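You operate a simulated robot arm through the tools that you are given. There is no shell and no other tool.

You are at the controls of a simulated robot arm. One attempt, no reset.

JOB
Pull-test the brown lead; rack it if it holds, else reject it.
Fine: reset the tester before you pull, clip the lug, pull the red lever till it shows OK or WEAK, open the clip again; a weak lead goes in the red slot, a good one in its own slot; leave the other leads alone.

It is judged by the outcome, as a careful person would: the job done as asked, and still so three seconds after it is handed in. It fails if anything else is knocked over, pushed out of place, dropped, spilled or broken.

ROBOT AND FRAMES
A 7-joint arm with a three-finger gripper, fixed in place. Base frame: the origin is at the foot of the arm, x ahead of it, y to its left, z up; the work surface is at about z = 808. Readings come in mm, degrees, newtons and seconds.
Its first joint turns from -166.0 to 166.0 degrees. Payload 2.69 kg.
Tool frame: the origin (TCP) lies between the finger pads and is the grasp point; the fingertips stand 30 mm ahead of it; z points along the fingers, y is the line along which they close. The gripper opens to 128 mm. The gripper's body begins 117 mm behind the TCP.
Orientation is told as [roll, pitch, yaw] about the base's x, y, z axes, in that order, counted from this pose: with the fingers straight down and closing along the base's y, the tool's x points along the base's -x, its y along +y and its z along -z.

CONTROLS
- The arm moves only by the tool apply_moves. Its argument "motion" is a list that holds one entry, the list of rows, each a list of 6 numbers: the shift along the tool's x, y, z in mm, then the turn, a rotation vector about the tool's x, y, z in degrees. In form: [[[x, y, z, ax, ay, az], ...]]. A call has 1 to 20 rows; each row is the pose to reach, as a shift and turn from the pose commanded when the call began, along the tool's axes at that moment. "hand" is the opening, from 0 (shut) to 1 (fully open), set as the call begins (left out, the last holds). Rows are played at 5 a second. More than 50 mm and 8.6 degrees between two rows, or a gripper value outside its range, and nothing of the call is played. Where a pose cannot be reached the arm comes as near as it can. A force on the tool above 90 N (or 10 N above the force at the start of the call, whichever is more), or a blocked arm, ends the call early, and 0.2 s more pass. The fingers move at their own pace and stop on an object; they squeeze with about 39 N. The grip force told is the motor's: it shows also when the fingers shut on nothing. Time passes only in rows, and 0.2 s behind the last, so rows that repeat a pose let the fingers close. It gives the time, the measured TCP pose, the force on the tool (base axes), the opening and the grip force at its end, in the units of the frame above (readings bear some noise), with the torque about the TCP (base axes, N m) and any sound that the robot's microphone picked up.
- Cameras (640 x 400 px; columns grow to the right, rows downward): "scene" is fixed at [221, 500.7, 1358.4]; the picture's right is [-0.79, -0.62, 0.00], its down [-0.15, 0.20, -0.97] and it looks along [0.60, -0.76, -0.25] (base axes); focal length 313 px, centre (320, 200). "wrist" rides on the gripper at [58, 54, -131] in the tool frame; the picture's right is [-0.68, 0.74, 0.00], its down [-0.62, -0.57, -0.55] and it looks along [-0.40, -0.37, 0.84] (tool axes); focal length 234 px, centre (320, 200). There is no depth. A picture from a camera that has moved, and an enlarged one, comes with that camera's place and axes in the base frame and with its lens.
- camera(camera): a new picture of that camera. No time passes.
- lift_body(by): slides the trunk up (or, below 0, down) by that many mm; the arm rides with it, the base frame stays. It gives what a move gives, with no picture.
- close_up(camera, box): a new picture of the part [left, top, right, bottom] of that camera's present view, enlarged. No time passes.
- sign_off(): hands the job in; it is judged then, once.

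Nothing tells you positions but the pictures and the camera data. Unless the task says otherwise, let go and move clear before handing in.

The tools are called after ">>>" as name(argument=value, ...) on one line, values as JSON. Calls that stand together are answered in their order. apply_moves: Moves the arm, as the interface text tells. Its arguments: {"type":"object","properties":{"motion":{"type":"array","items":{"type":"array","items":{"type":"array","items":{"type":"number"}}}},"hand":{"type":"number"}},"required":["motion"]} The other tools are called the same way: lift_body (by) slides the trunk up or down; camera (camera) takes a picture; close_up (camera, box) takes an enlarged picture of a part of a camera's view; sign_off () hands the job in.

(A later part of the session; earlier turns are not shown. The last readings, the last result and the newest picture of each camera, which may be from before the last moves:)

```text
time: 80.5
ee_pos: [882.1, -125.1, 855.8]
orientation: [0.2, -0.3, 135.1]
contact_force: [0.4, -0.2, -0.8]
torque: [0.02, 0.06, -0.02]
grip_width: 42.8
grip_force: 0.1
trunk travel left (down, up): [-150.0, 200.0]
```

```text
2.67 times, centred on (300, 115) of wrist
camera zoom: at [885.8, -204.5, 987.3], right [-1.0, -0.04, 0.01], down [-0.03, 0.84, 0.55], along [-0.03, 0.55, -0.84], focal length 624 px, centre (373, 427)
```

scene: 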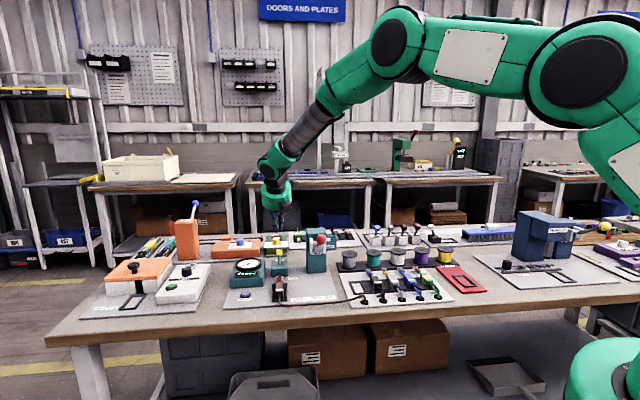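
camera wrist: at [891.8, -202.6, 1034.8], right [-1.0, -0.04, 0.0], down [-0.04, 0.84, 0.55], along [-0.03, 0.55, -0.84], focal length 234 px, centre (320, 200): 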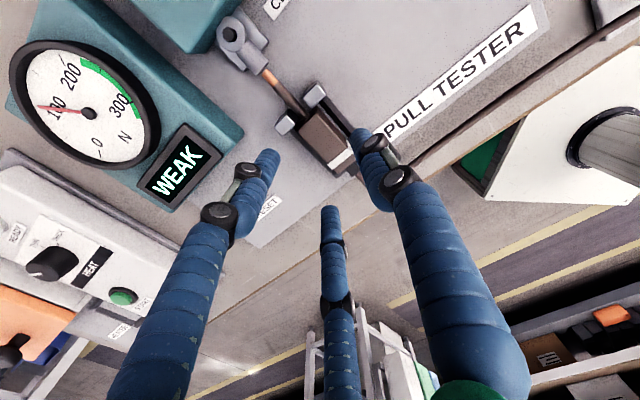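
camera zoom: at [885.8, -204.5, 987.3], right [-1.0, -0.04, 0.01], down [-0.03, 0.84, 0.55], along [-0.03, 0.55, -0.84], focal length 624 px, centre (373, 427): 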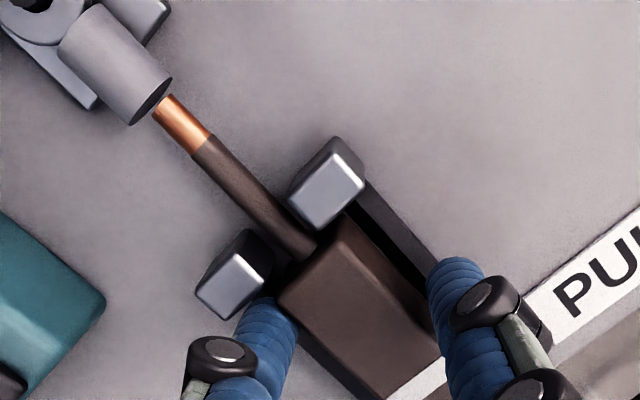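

No contact force; the fingers surround the body. I close the hand.

>>> apply_moves(motion=[[[0, 0, -2, 0, 0, 0], [0, 0, -2, 0, 0, 0], [0, 0, -2, 0, 0, 0], [0, 0, -2, 0, 0, 0]]], hand=0)

>>> close_up(camera="wrist", box=[210, 40, 390, 190])

>>> close_up(camera="scene", box=[265, 255, 315, 305])

```text
time: 81.5
ee_pos: [883.0, -124.9, 862.0]
orientation: [0.0, 0.0, 135.1]
contact_force: [0.5, 0.0, -1.1]
torque: [-0.01, 0.0, 0.0]
grip_width: 35.8
grip_force: 38.9
trunk travel left (down, up): [-150.0, 200.0]
```

```text
2.67 times, centred on (300, 115) of wrist
camera zoom: at [886.4, -204.3, 993.6], right [-1.0, -0.04, 0.0], down [-0.04, 0.84, 0.55], along [-0.03, 0.55, -0.84], focal length 624 px, centre (373, 427)
```

zoom: 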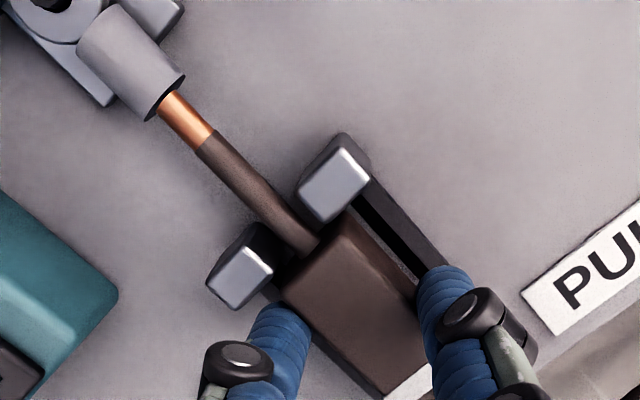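

```text
8.00 times, centred on (290, 280) of scene
camera zoom: at [221.0, 500.7, 1358.4], right [-0.79, -0.62, 0.0], down [-0.15, 0.2, -0.97], along [0.6, -0.76, -0.25], focal length 2507 px, centre (560, -440)
```

zoom: 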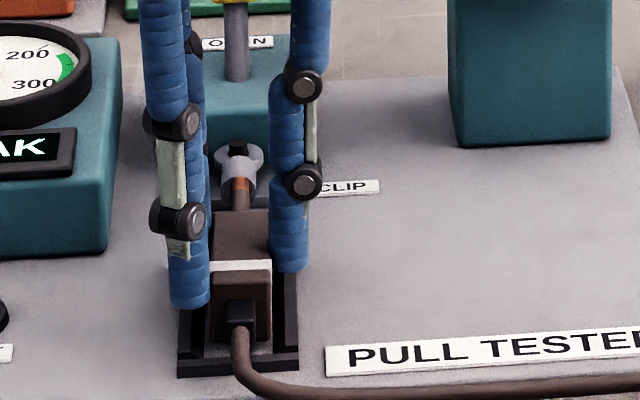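

Gripped again (35.8 mm). I lift straight up and see whether the lug comes along.

>>> apply_moves(motion=[[[0, 0, -4, 0, 0, 0], [0, 0, -8, 0, 0, 0], [0, 0, -14, 0, 0, 0], [0, 0, -20, 0, 0, 0], [0, 0, -28, 0, 0, 0], [0, 0, -28, 0, 0, 0]]], hand=0)

>>> camera(camera="wrist")

>>> close_up(camera="scene", box=[255, 240, 325, 305])

```text
time: 82.8
ee_pos: [882.0, -124.3, 889.9]
orientation: [0.0, 0.0, 135.2]
contact_force: [0.1, 0.3, -0.2]
torque: [0.0, 0.0, -0.01]
grip_width: 35.6
grip_force: 38.9
trunk travel left (down, up): [-150.0, 200.0]
```

```text
taken
camera wrist: at [886.4, -204.3, 1022.6], right [-1.0, -0.04, 0.0], down [-0.04, 0.84, 0.55], along [-0.03, 0.55, -0.84], focal length 234 px, centre (320, 200)
```

wrist: 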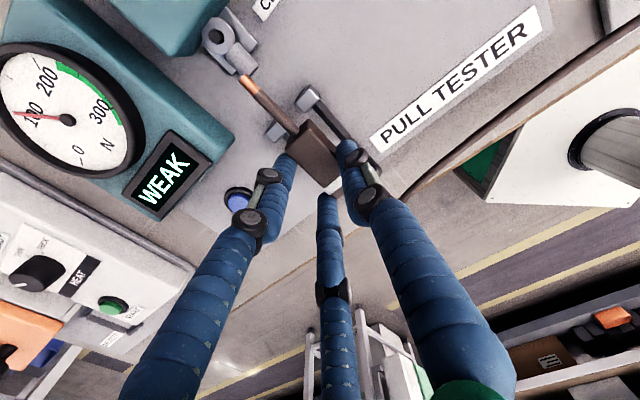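

```text
6.15 times, centred on (290, 272) of scene
camera zoom: at [221.0, 500.7, 1358.4], right [-0.79, -0.62, 0.0], down [-0.15, 0.2, -0.97], along [0.6, -0.76, -0.25], focal length 1928 px, centre (505, -246)
```

zoom: 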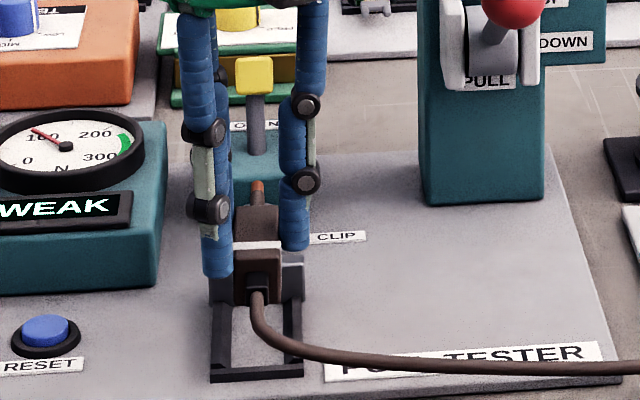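

The lug stays on the clip post and the lead comes away with bare copper, as a failed crimp would. I take the lead up and around the front of the lever, heading for the red slot, with a pause to check the wrist orientation.

>>> apply_moves(motion=[[[0, 0, -25, 0, 0, 0], [-20, 0, -50, 0, 0, 0], [-60, 0, -50, 0, 0, 0], [-100, 0, -50, 0, 0, 0], [-120, 30, -50, 0, 0, 0], [-120, 70, -50, 0, 0, 0], [-120, 110, -50, 0, 0, 0], [-120, 150, -50, 0, 0, 0], [-120, 190, -50, 0, 0, 0], [-120, 230, -50, 0, 0, 0], [-120, 270, -50, 0, 0, 0], [-120, 310, -50, 0, 0, 0], [-120, 350, -50, 0, 0, 0]]], hand=0)

>>> camera(camera="scene")

>>> camera(camera="wrist")

```text
time: 85.7
ee_pos: [550.2, -287.1, 941.0]
orientation: [0.0, 0.0, 135.1]
contact_force: [0.2, 0.6, -1.6]
torque: [-0.03, 0.01, -0.04]
grip_width: 35.3
grip_force: 39.0
trunk travel left (down, up): [-150.0, 200.0]
```

```text
taken
```

scene: 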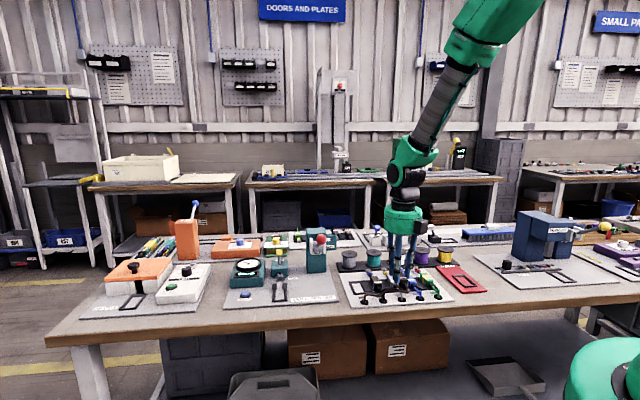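

```text
taken
camera wrist: at [553.3, -365.5, 1072.4], right [-1.0, -0.04, 0.0], down [-0.04, 0.84, 0.55], along [-0.02, 0.55, -0.84], focal length 234 px, centre (320, 200)
```

wrist: 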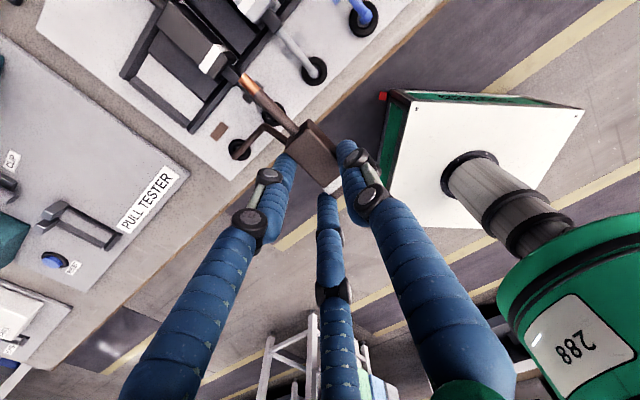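

Orientation still holds. I continue sideways toward the red slot.

>>> apply_moves(motion=[[[0, 35, 0, 0, 0, 0], [0, 70, 0, 0, 0, 0], [0, 105, 0, 0, 0, 0], [0, 140, 0, 0, 0, 0], [5, 175, 0, 0, 0, 0], [20, 210, 0, 0, 0, 0], [40, 240, 0, 0, 0, 0], [60, 265, 0, 0, 0, 0], [80, 285, 0, 0, 0, 0], [80, 285, 0, 0, 0, 0]]], hand=0)

>>> camera(camera="scene")

>>> camera(camera="wrist")

```text
time: 87.8
ee_pos: [403.1, -418.4, 904.7]
orientation: [3.0, 0.8, 134.5]
contact_force: [-1.2, -0.5, -0.5]
torque: [0.02, -0.12, 0.04]
grip_width: 35.5
grip_force: 38.6
out of reach, approached as far as the arm can: row 3, 4, 5, 6, 7, 8, 9, 10
trunk travel left (down, up): [-150.0, 200.0]
```

```text
taken
```

scene: 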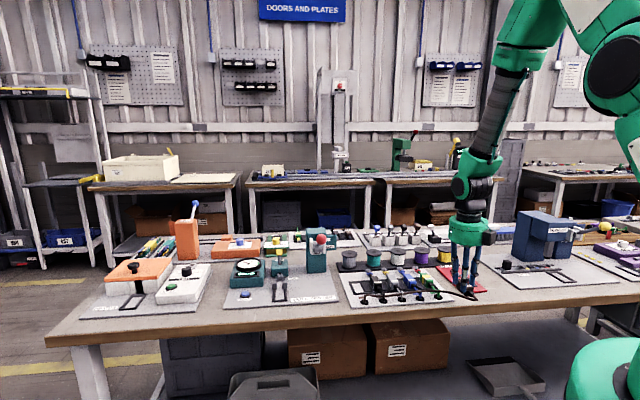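

```text
taken
camera wrist: at [410.0, -491.7, 1040.7], right [-1.0, -0.03, 0.03], down [-0.01, 0.86, 0.51], along [-0.04, 0.51, -0.86], focal length 234 px, centre (320, 200)
```

wrist: 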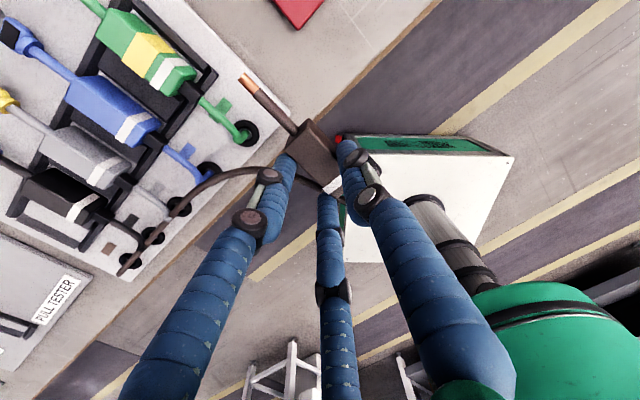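

The arm reached a wrist limit at this yaw (it dipped and tilted slightly), so yaw 135° cannot serve the red slot. I back up toward the rack; the plan is to set the lead down briefly in its own slot and regrasp it with the hand turned 180°.

>>> apply_moves(motion=[[[-15, -35, 0, 0, 0, 0], [-35, -75, 0, 0, 0, 0], [-55, -115, 0, 0, 0, 0], [-75, -155, 0, 0, 0, 0], [-80, -195, 0, 0, 0, 0], [-80, -235, 0, 0, 0, 0], [-80, -235, 0, 0, 0, 0]]], hand=0)

>>> camera(camera="wrist")

>>> close_up(camera="scene", box=[330, 220, 500, 320])

```text
time: 89.5
ee_pos: [515.1, -199.9, 895.0]
orientation: [3.2, 0.8, 134.4]
contact_force: [0.1, -0.4, -0.6]
torque: [0.01, 0.04, 0.02]
grip_width: 35.5
grip_force: 38.8
trunk travel left (down, up): [-150.0, 200.0]
```

```text
taken
camera wrist: at [521.9, -273.4, 1030.3], right [-1.0, -0.03, 0.03], down [-0.01, 0.86, 0.51], along [-0.04, 0.51, -0.86], focal length 234 px, centre (320, 200)
```

wrist: 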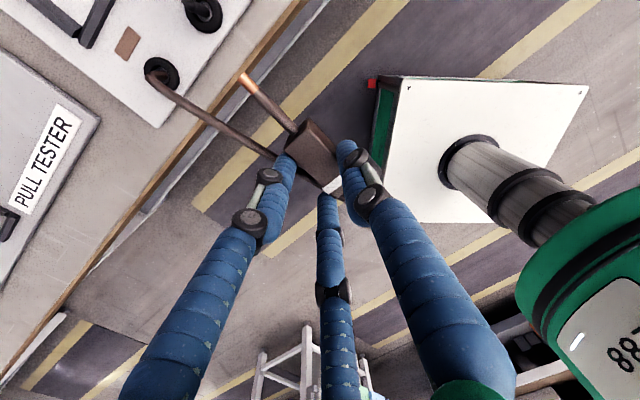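

```text
3.76 times, centred on (415, 270) of scene
camera zoom: at [221.0, 500.7, 1358.4], right [-0.79, -0.62, 0.0], down [-0.15, 0.2, -0.97], along [0.6, -0.76, -0.25], focal length 1180 px, centre (-38, -64)
```

zoom: 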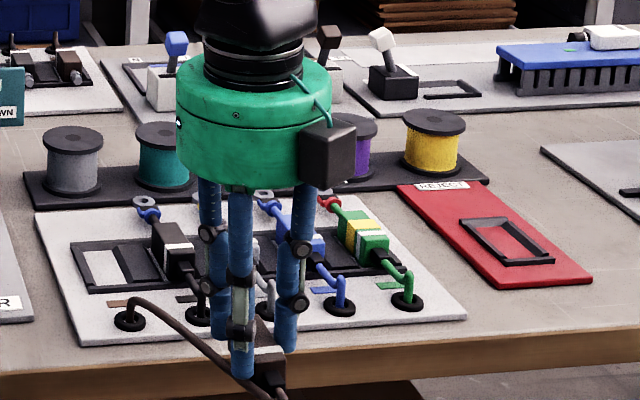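

The lead is still held well. I straighten the tool, rise, and return above the brown rack slot.

>>> apply_moves(motion=[[[0, 0, -25, 1.6, -0.4, -0.3], [10, -8, -45, 3.2, -0.8, -0.6], [45, -20, -45, 3.2, -0.8, -0.6], [80, -32, -45, 3.2, -0.8, -0.6], [115, -44, -45, 3.2, -0.8, -0.6], [150, -53, -45, 3.2, -0.8, -0.6], [185, -53, -45, 3.2, -0.8, -0.6], [215, -53, -45, 3.2, -0.8, -0.6], [215, -53, -45, 3.2, -0.8, -0.6]]], hand=0)

>>> camera(camera="wrist")

>>> close_up(camera="wrist", box=[200, 40, 400, 190])

```text
time: 91.5
ee_pos: [706.8, -316.1, 939.5]
orientation: [0.1, -0.1, 135.0]
contact_force: [0.1, -0.4, -0.4]
torque: [0.05, 0.0, 0.0]
grip_width: 35.5
grip_force: 39.1
trunk travel left (down, up): [-150.0, 200.0]
```

```text
taken
camera wrist: at [710.1, -395.8, 1071.5], right [-1.0, -0.04, 0.0], down [-0.04, 0.83, 0.55], along [-0.02, 0.55, -0.84], focal length 234 px, centre (320, 200)
```

wrist: 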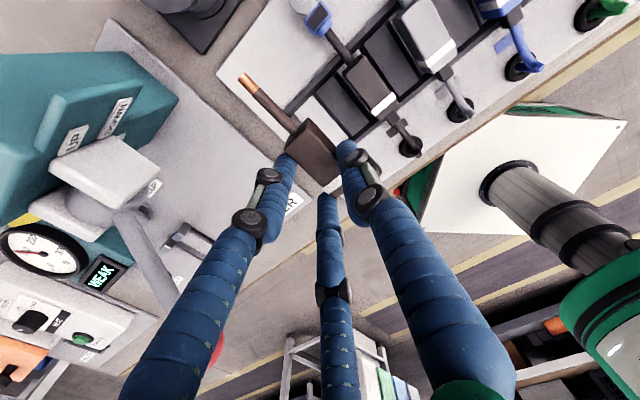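

```text
2.67 times, centred on (300, 115) of wrist
camera zoom: at [710.1, -395.8, 1071.5], right [-1.0, -0.04, 0.0], down [-0.04, 0.83, 0.55], along [-0.02, 0.55, -0.84], focal length 624 px, centre (373, 427)
```

zoom: 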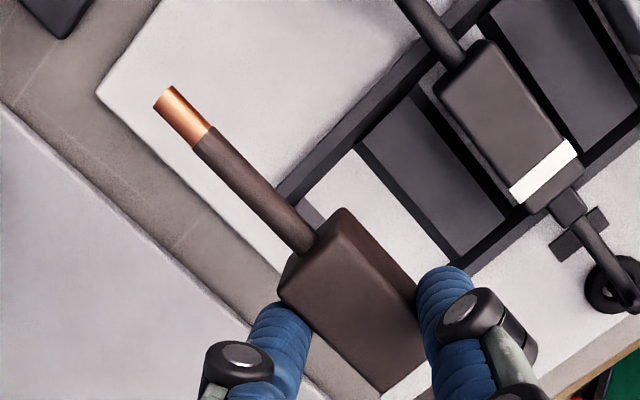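

Above the brown slot. I correct a few millimetres and lower to just above the slot rails to check alignment.

>>> apply_moves(motion=[[[-4.2, -1.4, 15, 0, 0, 0], [-4.2, -1.4, 35, 0, 0, 0], [-4.2, -1.4, 55, 0, 0, 0], [-4.2, -1.4, 66, 0, 0, 0], [-4.2, -1.4, 66, 0, 0, 0], [-4.2, -1.4, 66, 0, 0, 0]]], hand=0)

>>> close_up(camera="wrist", box=[200, 40, 400, 190])

>>> close_up(camera="scene", box=[340, 255, 410, 310])

```text
time: 92.8
ee_pos: [704.2, -312.7, 873.8]
orientation: [0.1, -0.1, 135.0]
contact_force: [-1.1, -0.1, -1.5]
torque: [0.01, -0.02, 0.01]
grip_width: 35.5
grip_force: 38.7
trunk travel left (down, up): [-150.0, 200.0]
```

```text
2.67 times, centred on (300, 115) of wrist
camera zoom: at [708.1, -391.2, 1006.2], right [-1.0, -0.04, 0.0], down [-0.04, 0.83, 0.55], along [-0.02, 0.55, -0.84], focal length 624 px, centre (373, 427)
```

zoom: 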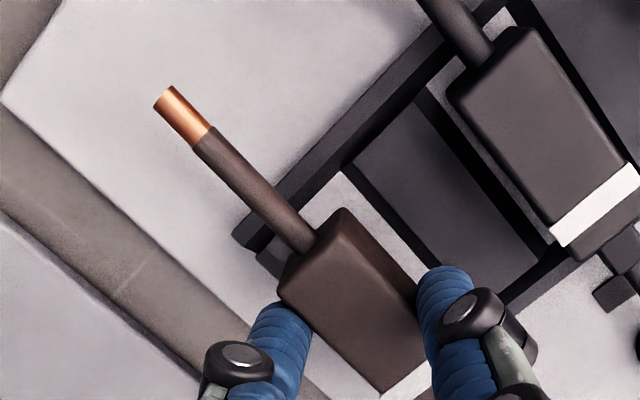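

```text
7.27 times, centred on (375, 282) of scene
camera zoom: at [221.0, 500.7, 1358.4], right [-0.79, -0.62, 0.0], down [-0.15, 0.2, -0.97], along [0.6, -0.76, -0.25], focal length 2279 px, centre (-80, -400)
```

zoom: 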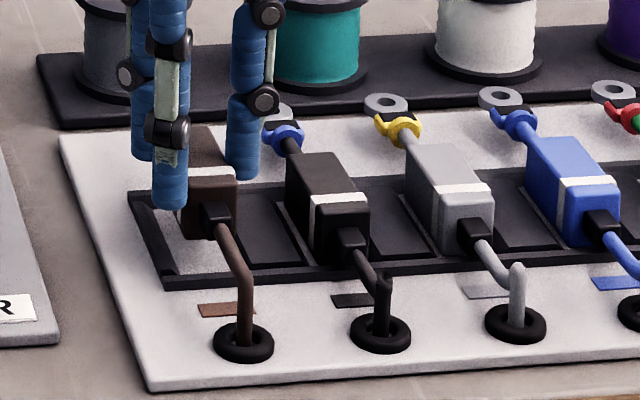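

Aligned with the slot. I lower the last ~17 mm gently.

>>> apply_moves(motion=[[[0.4, 0.4, 5, 0, 0, 0], [0.4, 0.4, 10, 0, 0, 0], [0.4, 0.4, 13, 0, 0, 0], [0.4, 0.4, 15, 0, 0, 0], [0.4, 0.4, 16.5, 0, 0, 0], [0.4, 0.4, 16.5, 0, 0, 0]]], hand=0)

>>> close_up(camera="scene", box=[340, 255, 410, 310])

>>> close_up(camera="wrist", box=[200, 40, 400, 190])

```text
time: 94.2
ee_pos: [703.7, -312.7, 859.0]
orientation: [0.0, 0.0, 135.1]
contact_force: [0.5, -0.5, -1.2]
torque: [-0.03, -0.02, -0.04]
grip_width: 35.2
grip_force: 39.0
trunk travel left (down, up): [-150.0, 200.0]
```

```text
7.27 times, centred on (375, 282) of scene
camera zoom: at [221.0, 500.7, 1358.4], right [-0.79, -0.62, 0.0], down [-0.15, 0.2, -0.97], along [0.6, -0.76, -0.25], focal length 2279 px, centre (-80, -400)
```

zoom: 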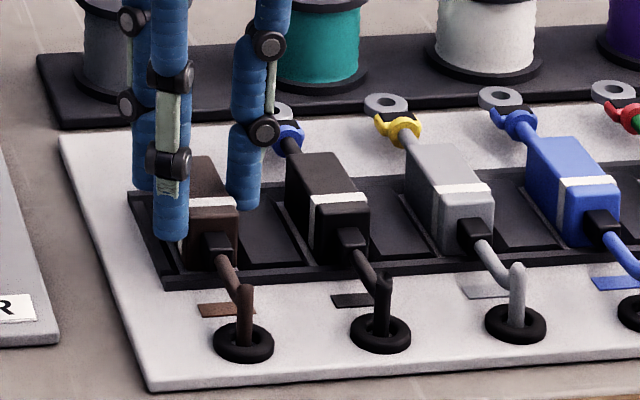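

```text
2.67 times, centred on (300, 115) of wrist
camera zoom: at [707.7, -392.3, 990.7], right [-1.0, -0.04, 0.0], down [-0.04, 0.83, 0.55], along [-0.02, 0.55, -0.84], focal length 624 px, centre (373, 427)
```

zoom: 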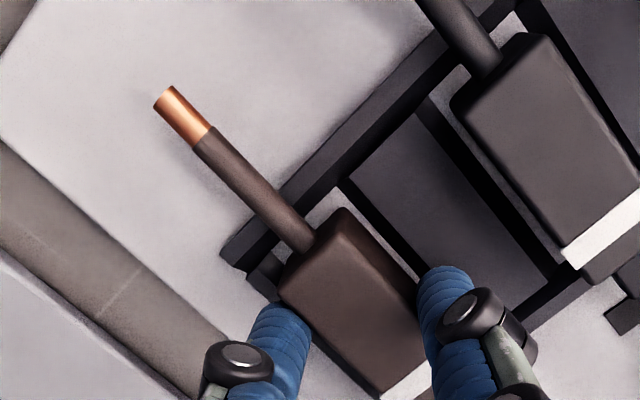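

Almost down. I lower a couple more millimetres until it touches.

>>> apply_moves(motion=[[[0, 0, 1, 0, 0, 0], [0, 0, 2, 0, 0, 0], [0, 0, 2, 0, 0, 0]]], hand=0)

```text
time: 95.0
ee_pos: [703.5, -312.9, 855.3]
orientation: [0.0, -0.1, 135.0]
contact_force: [-0.1, 0.9, 1.2]
torque: [-0.04, 0.01, -0.02]
grip_width: 35.5
grip_force: 39.1
trunk travel left (down, up): [-150.0, 200.0]
```

>>> apply_moves(motion=[[[0, 0, 0.8, 0, 0, 0], [0, 0, 1.5, 0, 0, 0]]], hand=0)

```text
time: 95.7
ee_pos: [702.5, -312.9, 856.7]
orientation: [-0.1, 0.0, 134.9]
contact_force: [-4.1, -4.0, 15.6]
torque: [-0.23, 0.43, 0.05]
grip_width: 35.3
grip_force: 39.1
trunk travel left (down, up): [-150.0, 200.0]
```

Contact (15.6 N): it is seated. I release and rise straight up.

>>> apply_moves(motion=[[[0, 0, 0, 0, 0, 0], [0, 0, 0, 0, 0, 0], [0, 0, -15, 0, 0, 0], [0, 0, -45, 0, 0, 0], [0, 0, -90, 0, 0, 0], [0, 0, -130, 0, 0, 0]]], hand=0.45)

>>> camera(camera="wrist")

>>> close_up(camera="scene", box=[340, 255, 410, 310])

```text
time: 97.0
ee_pos: [701.7, -311.4, 983.9]
orientation: [0.0, -0.2, 135.0]
contact_force: [0.1, -0.1, 0.1]
torque: [-0.04, -0.02, -0.03]
grip_width: 57.7
grip_force: 0.1
trunk travel left (down, up): [-150.0, 200.0]
```

```text
taken
camera wrist: at [706.1, -391.1, 1115.8], right [-1.0, -0.04, 0.0], down [-0.04, 0.83, 0.55], along [-0.02, 0.55, -0.84], focal length 234 px, centre (320, 200)
```

wrist: 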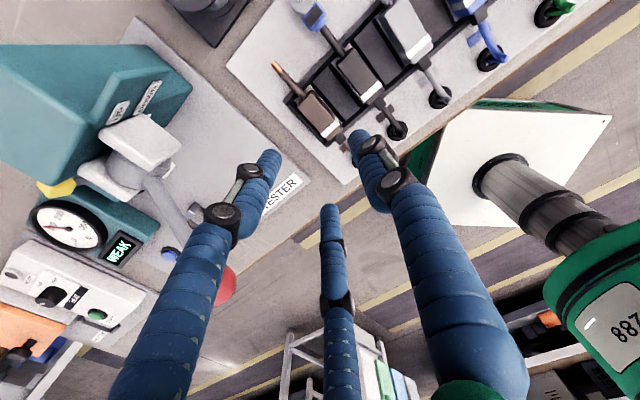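

```text
7.27 times, centred on (375, 282) of scene
camera zoom: at [221.0, 500.7, 1358.4], right [-0.79, -0.62, 0.0], down [-0.15, 0.2, -0.97], along [0.6, -0.76, -0.25], focal length 2279 px, centre (-80, -400)
```

zoom: 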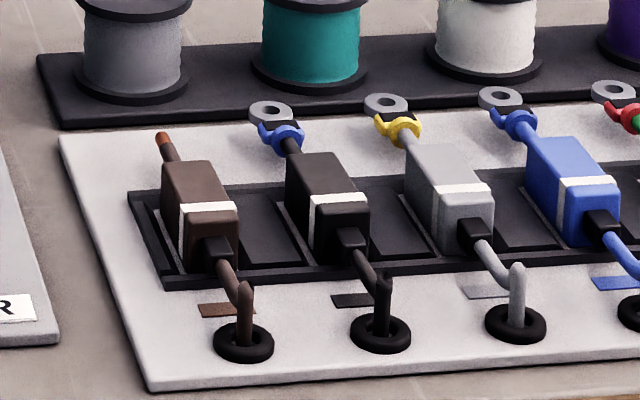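

The lead sits neatly in its slot as a temporary stop. I now turn the hand 180° (to yaw −45°) in two halves.

>>> apply_moves(motion=[[[0, 0, -5, 0, 0, 8.2], [0, 0, -10, 0, 0, 16.4], [0, 0, -15, 0, 0, 24.6], [0, 0, -20, 0, 0, 32.8], [0, 0, -20, 0, 0, 41], [0, 0, -20, 0, 0, 49.2], [0, 0, -20, 0, 0, 57.4], [0, 0, -20, 0, 0, 65.6], [0, 0, -20, 0, 0, 73.8], [0, 0, -20, 0, 0, 82], [0, 0, -20, 0, 0, 90]]], hand=0.5)

>>> apply_moves(motion=[[[0, 0, 0, 0, 0, 8.2], [0, 0, 0, 0, 0, 16.4], [0, 0, 0, 0, 0, 24.6], [0, 0, 0, 0, 0, 32.8], [0, 0, 0, 0, 0, 41], [0, 0, 0, 0, 0, 49.2], [0, 0, 0, 0, 0, 57.4], [0, 0, 0, 0, 0, 65.6], [0, 0, 0, 0, 0, 73.8], [0, 0, 0, 0, 0, 82], [0, 0, 0, 0, 0, 90], [0, 0, 0, 0, 0, 90]]], hand=0.5)

>>> camera(camera="wrist")

```text
time: 99.5
ee_pos: [703.1, -311.8, 1005.9]
orientation: [0.1, 0.0, 44.9]
contact_force: [0.1, 0.7, 0.3]
torque: [0.0, 0.0, -0.01]
grip_width: 64.1
grip_force: 0.1
trunk travel left (down, up): [-150.0, 200.0]
```

```text
time: 102.0
ee_pos: [702.8, -314.1, 1005.6]
orientation: [-0.1, 0.1, -45.2]
contact_force: [-1.1, 0.2, -0.1]
torque: [-0.02, 0.03, 0.02]
grip_width: 64.1
grip_force: 0.3
trunk travel left (down, up): [-150.0, 200.0]
```

```text
taken
camera wrist: at [700.7, -233.9, 1137.4], right [1.0, 0.04, 0.0], down [0.04, -0.84, 0.55], along [0.02, -0.55, -0.84], focal length 234 px, centre (320, 200)
```

wrist: 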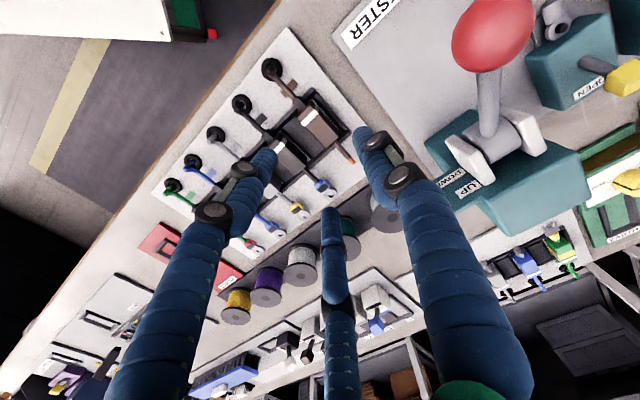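

Now at yaw −45°. I zoom to measure the brown body in this view and also look at the red slot.

>>> close_up(camera="wrist", box=[240, 60, 400, 200])

>>> close_up(camera="wrist", box=[130, 210, 260, 300])

```text
2.86 times, centred on (320, 130) of wrist
camera zoom: at [700.7, -233.9, 1137.4], right [1.0, 0.04, 0.0], down [0.04, -0.84, 0.55], along [0.02, -0.55, -0.84], focal length 669 px, centre (320, 400)
```

zoom: 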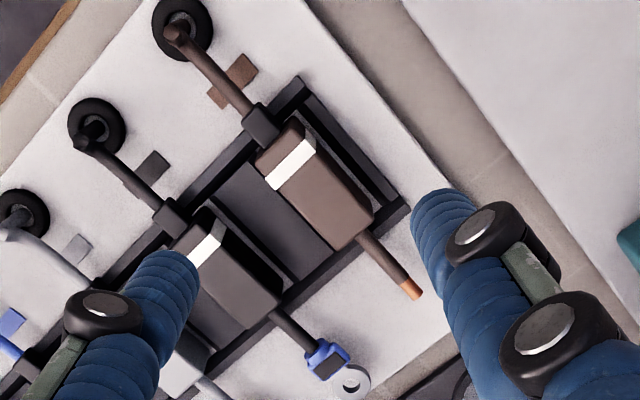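

```text
4.44 times, centred on (195, 255) of wrist
camera zoom: at [700.7, -233.9, 1137.4], right [1.0, 0.04, 0.0], down [0.04, -0.84, 0.55], along [0.02, -0.55, -0.84], focal length 1041 px, centre (876, -44)
```

zoom: 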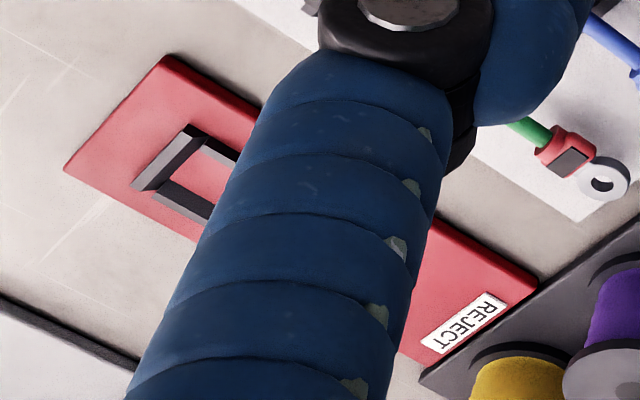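

I align the turned hand over the brown body and lower most of the way.

>>> apply_moves(motion=[[[-4, -11.6, 0, 0, 0, 0], [-4, -11.6, 40, 0, 0, 0], [-4, -11.6, 80, 0, 0, 0], [-4, -11.6, 105, 0, 0, 0], [-4, -11.6, 110, 0, 0, 0], [-4, -11.6, 110, 0, 0, 0]]], hand=0.47)

>>> camera(camera="wrist")

>>> close_up(camera="scene", box=[340, 255, 410, 310])

```text
time: 103.5
ee_pos: [695.7, -323.3, 893.7]
orientation: [-0.1, 0.1, -45.0]
contact_force: [-0.6, -0.8, 0.4]
torque: [-0.02, 0.0, -0.01]
grip_width: 59.8
grip_force: 0.1
trunk travel left (down, up): [-150.0, 200.0]
```

```text
taken
camera wrist: at [693.5, -244.6, 1026.0], right [1.0, 0.04, 0.0], down [0.04, -0.84, 0.55], along [0.02, -0.55, -0.84], focal length 234 px, centre (320, 200)
```

wrist: 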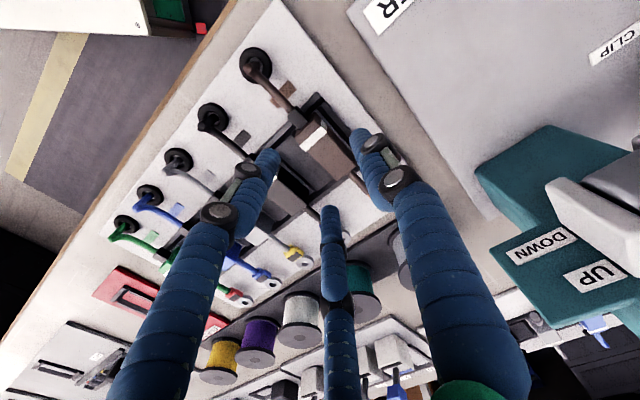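

```text
7.27 times, centred on (375, 282) of scene
camera zoom: at [221.0, 500.7, 1358.4], right [-0.79, -0.62, 0.0], down [-0.15, 0.2, -0.97], along [0.6, -0.76, -0.25], focal length 2279 px, centre (-80, -400)
```

zoom: 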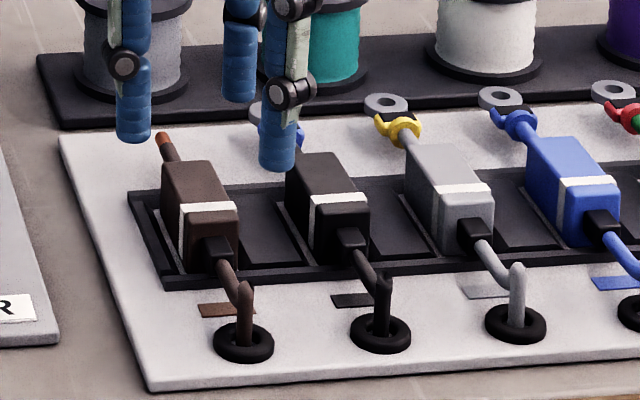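

The fingers straddle the brown body, clear of the black lead. I lower the last 34 mm and watch the force.

>>> apply_moves(motion=[[[-1.6, 1.1, 12, 0, 0, 0], [-1.6, 1.1, 22, 0, 0, 0], [-1.6, 1.1, 30, 0, 0, 0], [-1.6, 1.1, 34.5, 0, 0, 0], [-1.6, 1.1, 34.5, 0, 0, 0]]], hand=0.47)

>>> close_up(camera="wrist", box=[240, 70, 420, 220])

>>> close_up(camera="scene", box=[340, 255, 410, 310])

```text
time: 104.7
ee_pos: [699.6, -324.4, 861.3]
orientation: [0.0, 0.1, -45.0]
contact_force: [0.0, 0.6, 0.3]
torque: [0.04, 0.0, -0.02]
grip_width: 60.2
grip_force: 0.1
trunk travel left (down, up): [-150.0, 200.0]
```

```text
2.67 times, centred on (330, 145) of wrist
camera zoom: at [697.0, -244.7, 992.8], right [1.0, 0.04, 0.0], down [0.04, -0.84, 0.55], along [0.02, -0.55, -0.84], focal length 624 px, centre (293, 347)
```

zoom: 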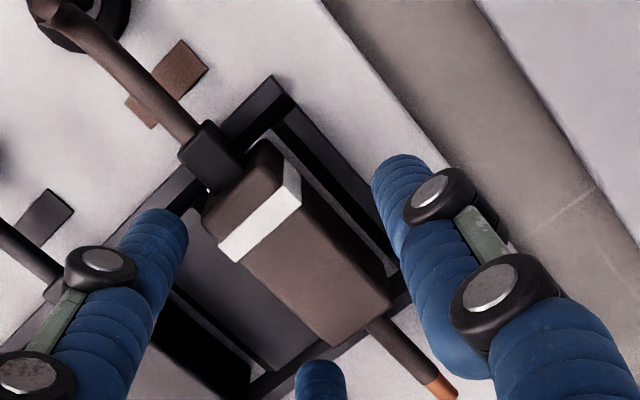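

```text
7.27 times, centred on (375, 282) of scene
camera zoom: at [221.0, 500.7, 1358.4], right [-0.79, -0.62, 0.0], down [-0.15, 0.2, -0.97], along [0.6, -0.76, -0.25], focal length 2279 px, centre (-80, -400)
```

zoom: 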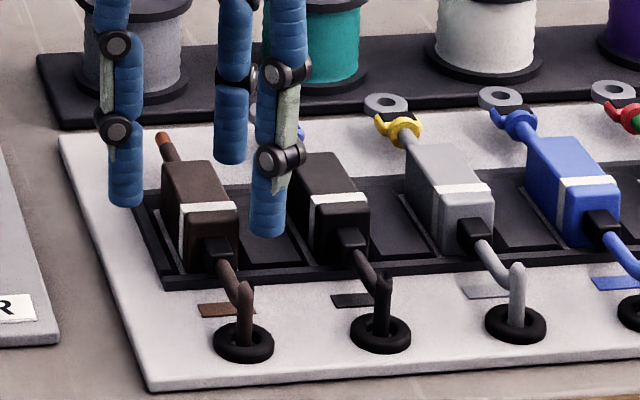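

All clear with no contact. I close on the body.

>>> apply_moves(motion=[[[0, 0, 2, 0, 0, 0], [0, 0, 2, 0, 0, 0], [0, 0, 2, 0, 0, 0], [0, 0, 2, 0, 0, 0]]], hand=0)

>>> close_up(camera="wrist", box=[240, 70, 420, 220])

>>> close_up(camera="scene", box=[340, 255, 410, 310])

```text
time: 105.7
ee_pos: [700.4, -323.6, 859.1]
orientation: [0.1, 0.0, -45.0]
contact_force: [-0.3, -4.2, 11.7]
torque: [-0.13, -0.23, -0.13]
grip_width: 35.6
grip_force: 39.1
trunk travel left (down, up): [-150.0, 200.0]
```

```text
2.67 times, centred on (330, 145) of wrist
camera zoom: at [697.0, -245.1, 991.8], right [1.0, 0.04, 0.0], down [0.04, -0.84, 0.55], along [0.02, -0.55, -0.84], focal length 624 px, centre (293, 347)
```

zoom: 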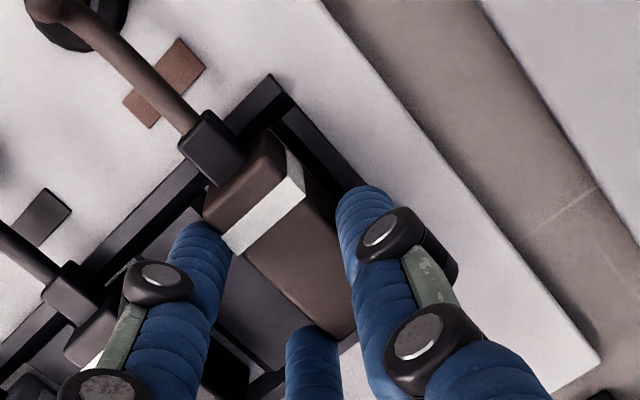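

```text
7.27 times, centred on (375, 282) of scene
camera zoom: at [221.0, 500.7, 1358.4], right [-0.79, -0.62, 0.0], down [-0.15, 0.2, -0.97], along [0.6, -0.76, -0.25], focal length 2279 px, centre (-80, -400)
```

zoom: 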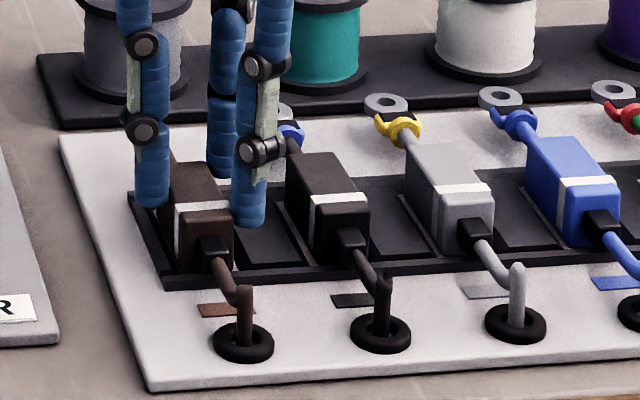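

Gripped (35.6 mm). I lift 90 mm and carry the lead over the other leads to above the red slot.

>>> apply_moves(motion=[[[0, 0, -15, 0, 0, 0], [0, 0, -45, 0, 0, 0], [0, 0, -85, 0, 0, 0], [0, -30, -100, 0, 0, 0], [0, -70, -100, 0, 0, 0], [0, -110, -100, 0, 0, 0], [0, -150, -100, 0, 0, 0], [0, -190, -100, 0, 0, 0], [0, -230, -100, 0, 0, 0], [0, -270, -100, 0, 0, 0], [2, -310, -100, 0, 0, 0], [3, -350, -100, 0, 0, 0], [3, -376, -100, 0, 0, 0], [3, -376, -100, 0, 0, 0]]], hand=0)

>>> camera(camera="wrist")

>>> camera(camera="scene")

>>> close_up(camera="scene", box=[420, 230, 510, 310])

```text
time: 108.7
ee_pos: [429.4, -588.8, 958.3]
orientation: [0.1, 0.1, -45.0]
contact_force: [-0.3, -0.4, -0.7]
torque: [0.02, 0.0, 0.01]
grip_width: 35.5
grip_force: 39.2
trunk travel left (down, up): [-150.0, 200.0]
```

```text
taken
camera wrist: at [427.9, -509.9, 1090.8], right [1.0, 0.04, 0.0], down [0.04, -0.84, 0.55], along [0.02, -0.55, -0.84], focal length 234 px, centre (320, 200)
```

wrist: 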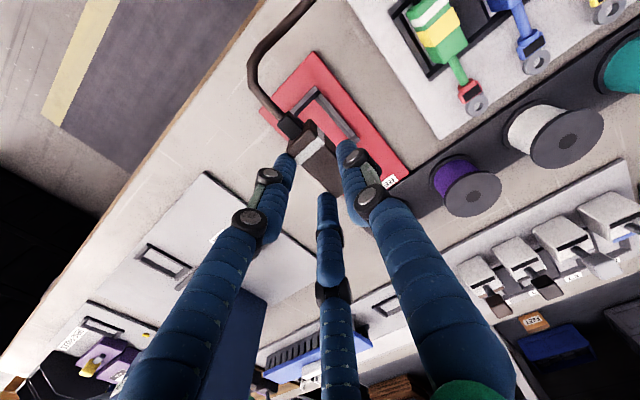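

```text
taken
```

scene: 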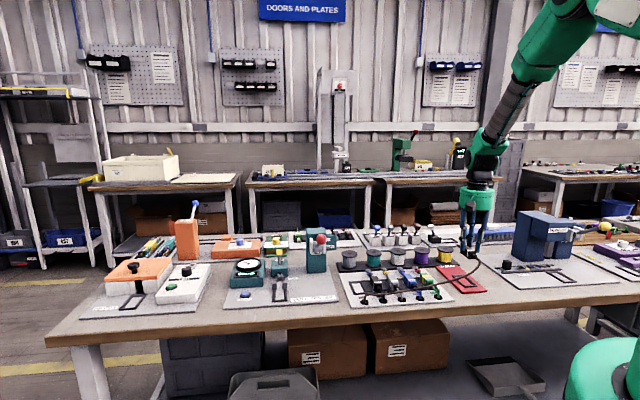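

```text
5.00 times, centred on (465, 270) of scene
camera zoom: at [221.0, 500.7, 1358.4], right [-0.79, -0.62, 0.0], down [-0.15, 0.2, -0.97], along [0.6, -0.76, -0.25], focal length 1567 px, centre (-405, -150)
```

zoom: 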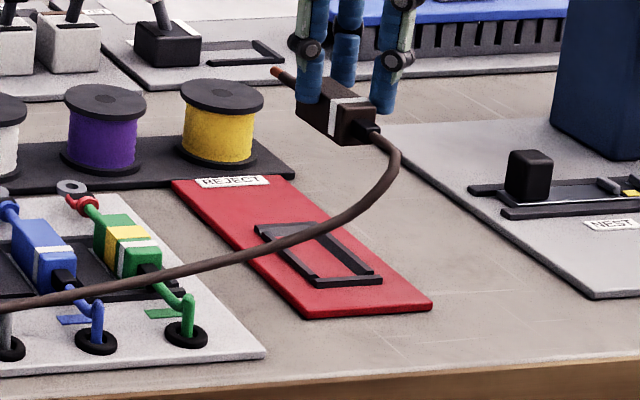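

Reached with good orientation. I zoom in to measure the red slot relative to the held body.

>>> close_up(camera="wrist", box=[250, 40, 420, 190])

>>> close_up(camera="scene", box=[440, 265, 500, 305])

```text
2.67 times, centred on (335, 115) of wrist
camera zoom: at [427.9, -509.9, 1090.8], right [1.0, 0.04, 0.0], down [0.04, -0.84, 0.55], along [0.02, -0.55, -0.84], focal length 624 px, centre (280, 427)
```

zoom: 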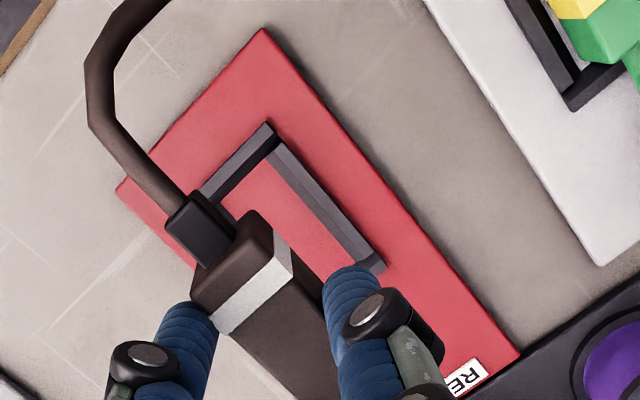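

```text
10.00 times, centred on (470, 285) of scene
camera zoom: at [221.0, 500.7, 1358.4], right [-0.79, -0.62, 0.0], down [-0.15, 0.2, -0.97], along [0.6, -0.76, -0.25], focal length 3133 px, centre (-1180, -650)
```

zoom: 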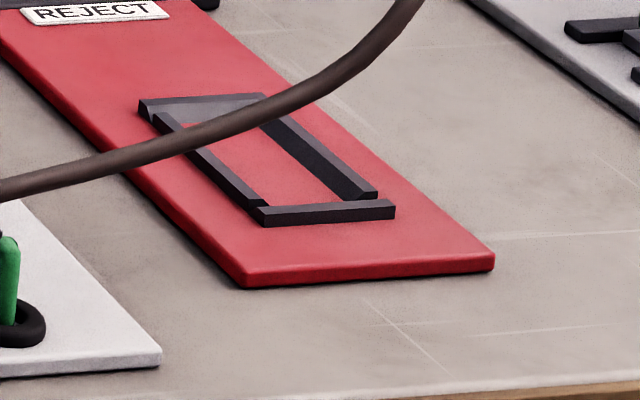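

The body hides part of the slot. I shift 60 mm sideways for an unobstructed measuring view.

>>> apply_moves(motion=[[[0, -30, 0, 0, 0, 0], [0, -60, 0, 0, 0, 0], [0, -60, 0, 0, 0, 0], [0, -60, 0, 0, 0, 0]]], hand=0)

>>> close_up(camera="wrist", box=[290, 20, 460, 170])

>>> close_up(camera="wrist", box=[330, 50, 430, 113])

```text
time: 109.7
ee_pos: [388.5, -630.1, 958.7]
orientation: [-0.1, 0.1, -44.8]
contact_force: [0.7, -0.3, -0.5]
torque: [0.03, 0.02, 0.03]
grip_width: 35.2
grip_force: 38.8
trunk travel left (down, up): [-150.0, 200.0]
```

```text
2.67 times, centred on (375, 95) of wrist
camera zoom: at [385.4, -551.3, 1090.6], right [1.0, 0.04, 0.0], down [0.04, -0.84, 0.55], along [0.02, -0.55, -0.84], focal length 624 px, centre (173, 480)
```

zoom: 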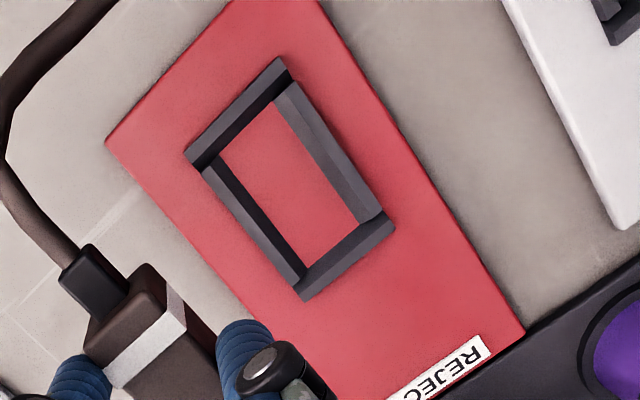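

```text
6.35 times, centred on (380, 82) of wrist
camera zoom: at [385.4, -551.3, 1090.6], right [1.0, 0.04, 0.0], down [0.04, -0.84, 0.55], along [0.02, -0.55, -0.84], focal length 1487 px, centre (-61, 952)
```

zoom: 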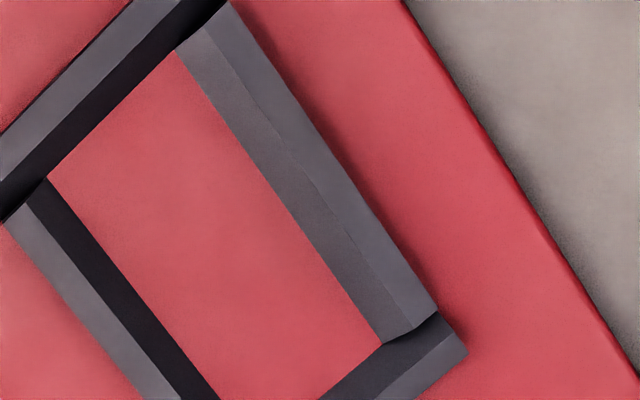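

Measured: the red slot's floor spans about 27 × 59 mm, centred so the tool should be at e1≈117, e2≈727.5. I move there and lower to just above the frame.

>>> apply_moves(motion=[[[-3, 27, 0, 0, 0, 0], [-7.3, 54, 0, 0, 0, 0], [-7.3, 54, 25, 0, 0, 0], [-7.3, 54, 50, 0, 0, 0], [-7.3, 54, 70, 0, 0, 0], [-7.3, 54, 78, 0, 0, 0], [-7.3, 54, 78, 0, 0, 0]]], hand=0)

>>> close_up(camera="wrist", box=[240, 40, 420, 190])

>>> close_up(camera="scene", box=[435, 250, 505, 305])

```text
time: 111.2
ee_pos: [430.6, -597.0, 880.8]
orientation: [0.1, 0.1, -45.0]
contact_force: [-0.7, -0.1, -0.6]
torque: [-0.03, 0.01, -0.03]
grip_width: 35.6
grip_force: 38.4
trunk travel left (down, up): [-150.0, 200.0]
```

```text
2.67 times, centred on (330, 115) of wrist
camera zoom: at [428.4, -518.3, 1013.2], right [1.0, 0.04, 0.0], down [0.04, -0.84, 0.55], along [0.02, -0.55, -0.84], focal length 624 px, centre (293, 427)
```

zoom: 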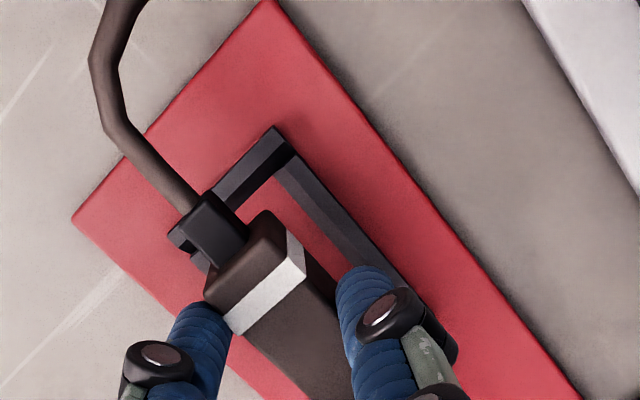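

```text
7.27 times, centred on (470, 278) of scene
camera zoom: at [221.0, 500.7, 1358.4], right [-0.79, -0.62, 0.0], down [-0.15, 0.2, -0.97], along [0.6, -0.76, -0.25], focal length 2279 px, centre (-771, -364)
```

zoom: 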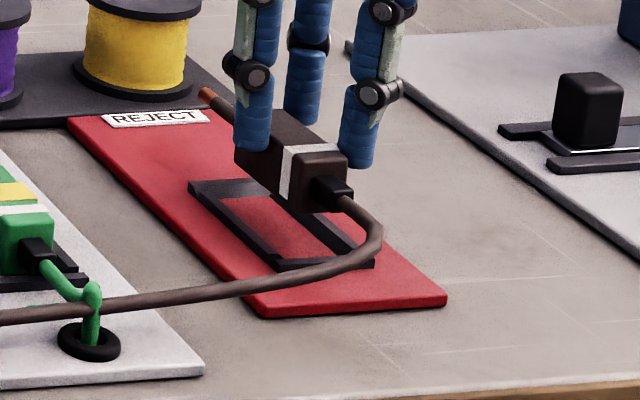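

Pose is on target. I lower another 12 mm to the frame's top level and look.

>>> apply_moves(motion=[[[0, 0, 4, 0, 0, 0], [0, 0, 8, 0, 0, 0], [0, 0, 12, 0, 0, 0], [0, 0, 12, 0, 0, 0]]], hand=0)

>>> close_up(camera="wrist", box=[240, 60, 400, 190])

>>> close_up(camera="scene", box=[445, 260, 495, 300])

```text
time: 112.2
ee_pos: [431.4, -597.3, 868.5]
orientation: [0.0, 0.1, -44.9]
contact_force: [0.4, 0.9, -0.9]
torque: [0.01, 0.02, -0.02]
grip_width: 35.4
grip_force: 38.9
trunk travel left (down, up): [-150.0, 200.0]
```

```text
3.08 times, centred on (320, 125) of wrist
camera zoom: at [428.7, -518.2, 1000.5], right [1.0, 0.04, 0.0], down [0.04, -0.84, 0.55], along [0.02, -0.55, -0.84], focal length 720 px, centre (320, 431)
```

zoom: 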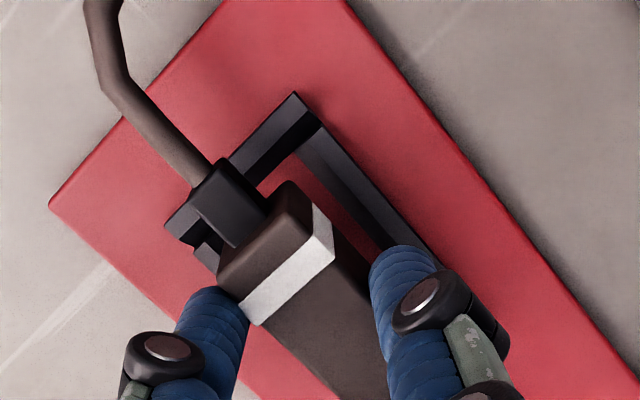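

```text
10.00 times, centred on (470, 280) of scene
camera zoom: at [221.0, 500.7, 1358.4], right [-0.79, -0.62, 0.0], down [-0.15, 0.2, -0.97], along [0.6, -0.76, -0.25], focal length 3133 px, centre (-1180, -600)
```

zoom: 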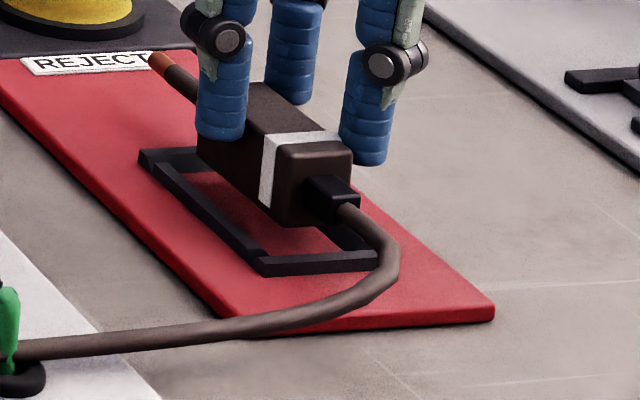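

Alignment looks good. I lower gently into the frame.

>>> apply_moves(motion=[[[0, -0.5, 2, 0, 0, 0], [0, -0.5, 4, 0, 0, 0], [0, -0.5, 6, 0, 0, 0], [0, -0.5, 7.5, 0, 0, 0], [0, -0.5, 7.5, 0, 0, 0]]], hand=0)

>>> close_up(camera="scene", box=[445, 260, 495, 300])

>>> close_up(camera="wrist", box=[240, 60, 400, 190])

```text
time: 113.5
ee_pos: [431.5, -596.2, 860.7]
orientation: [0.0, 0.1, -45.1]
contact_force: [-0.2, 0.5, -0.9]
torque: [0.01, 0.01, -0.01]
grip_width: 35.3
grip_force: 38.9
trunk travel left (down, up): [-150.0, 200.0]
```

```text
10.00 times, centred on (470, 280) of scene
camera zoom: at [221.0, 500.7, 1358.4], right [-0.79, -0.62, 0.0], down [-0.15, 0.2, -0.97], along [0.6, -0.76, -0.25], focal length 3133 px, centre (-1180, -600)
```

zoom: 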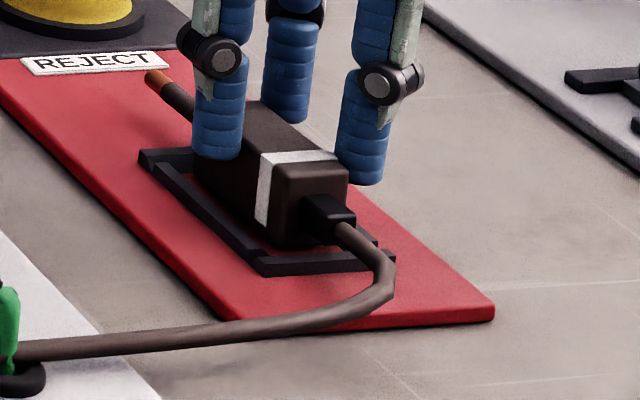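

```text
3.08 times, centred on (320, 125) of wrist
camera zoom: at [429.1, -517.9, 993.3], right [1.0, 0.04, 0.0], down [0.04, -0.84, 0.55], along [0.02, -0.55, -0.84], focal length 720 px, centre (320, 431)
```

zoom: 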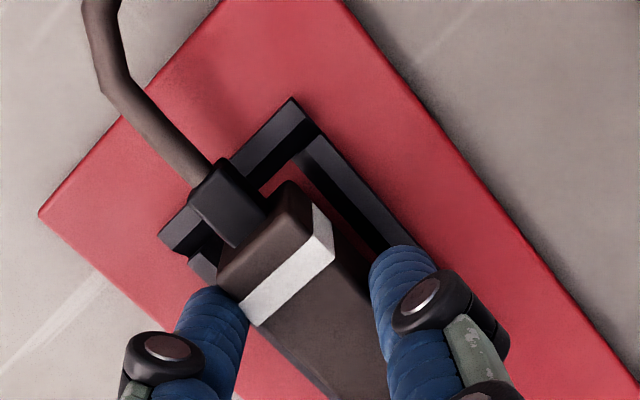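

It is inside the frame without contact. I lower in sub-millimetre steps until it touches.

>>> apply_moves(motion=[[[0, 0, 0.8, 0, 0, 0], [0, 0, 1.6, 0, 0, 0], [0, 0, 2.0, 0, 0, 0]]], hand=0)

```text
time: 114.2
ee_pos: [432.1, -598.2, 859.4]
orientation: [0.0, 0.1, -45.0]
contact_force: [0.4, -0.8, 3.9]
torque: [-0.02, -0.14, 0.04]
grip_width: 35.4
grip_force: 39.0
trunk travel left (down, up): [-150.0, 200.0]
```

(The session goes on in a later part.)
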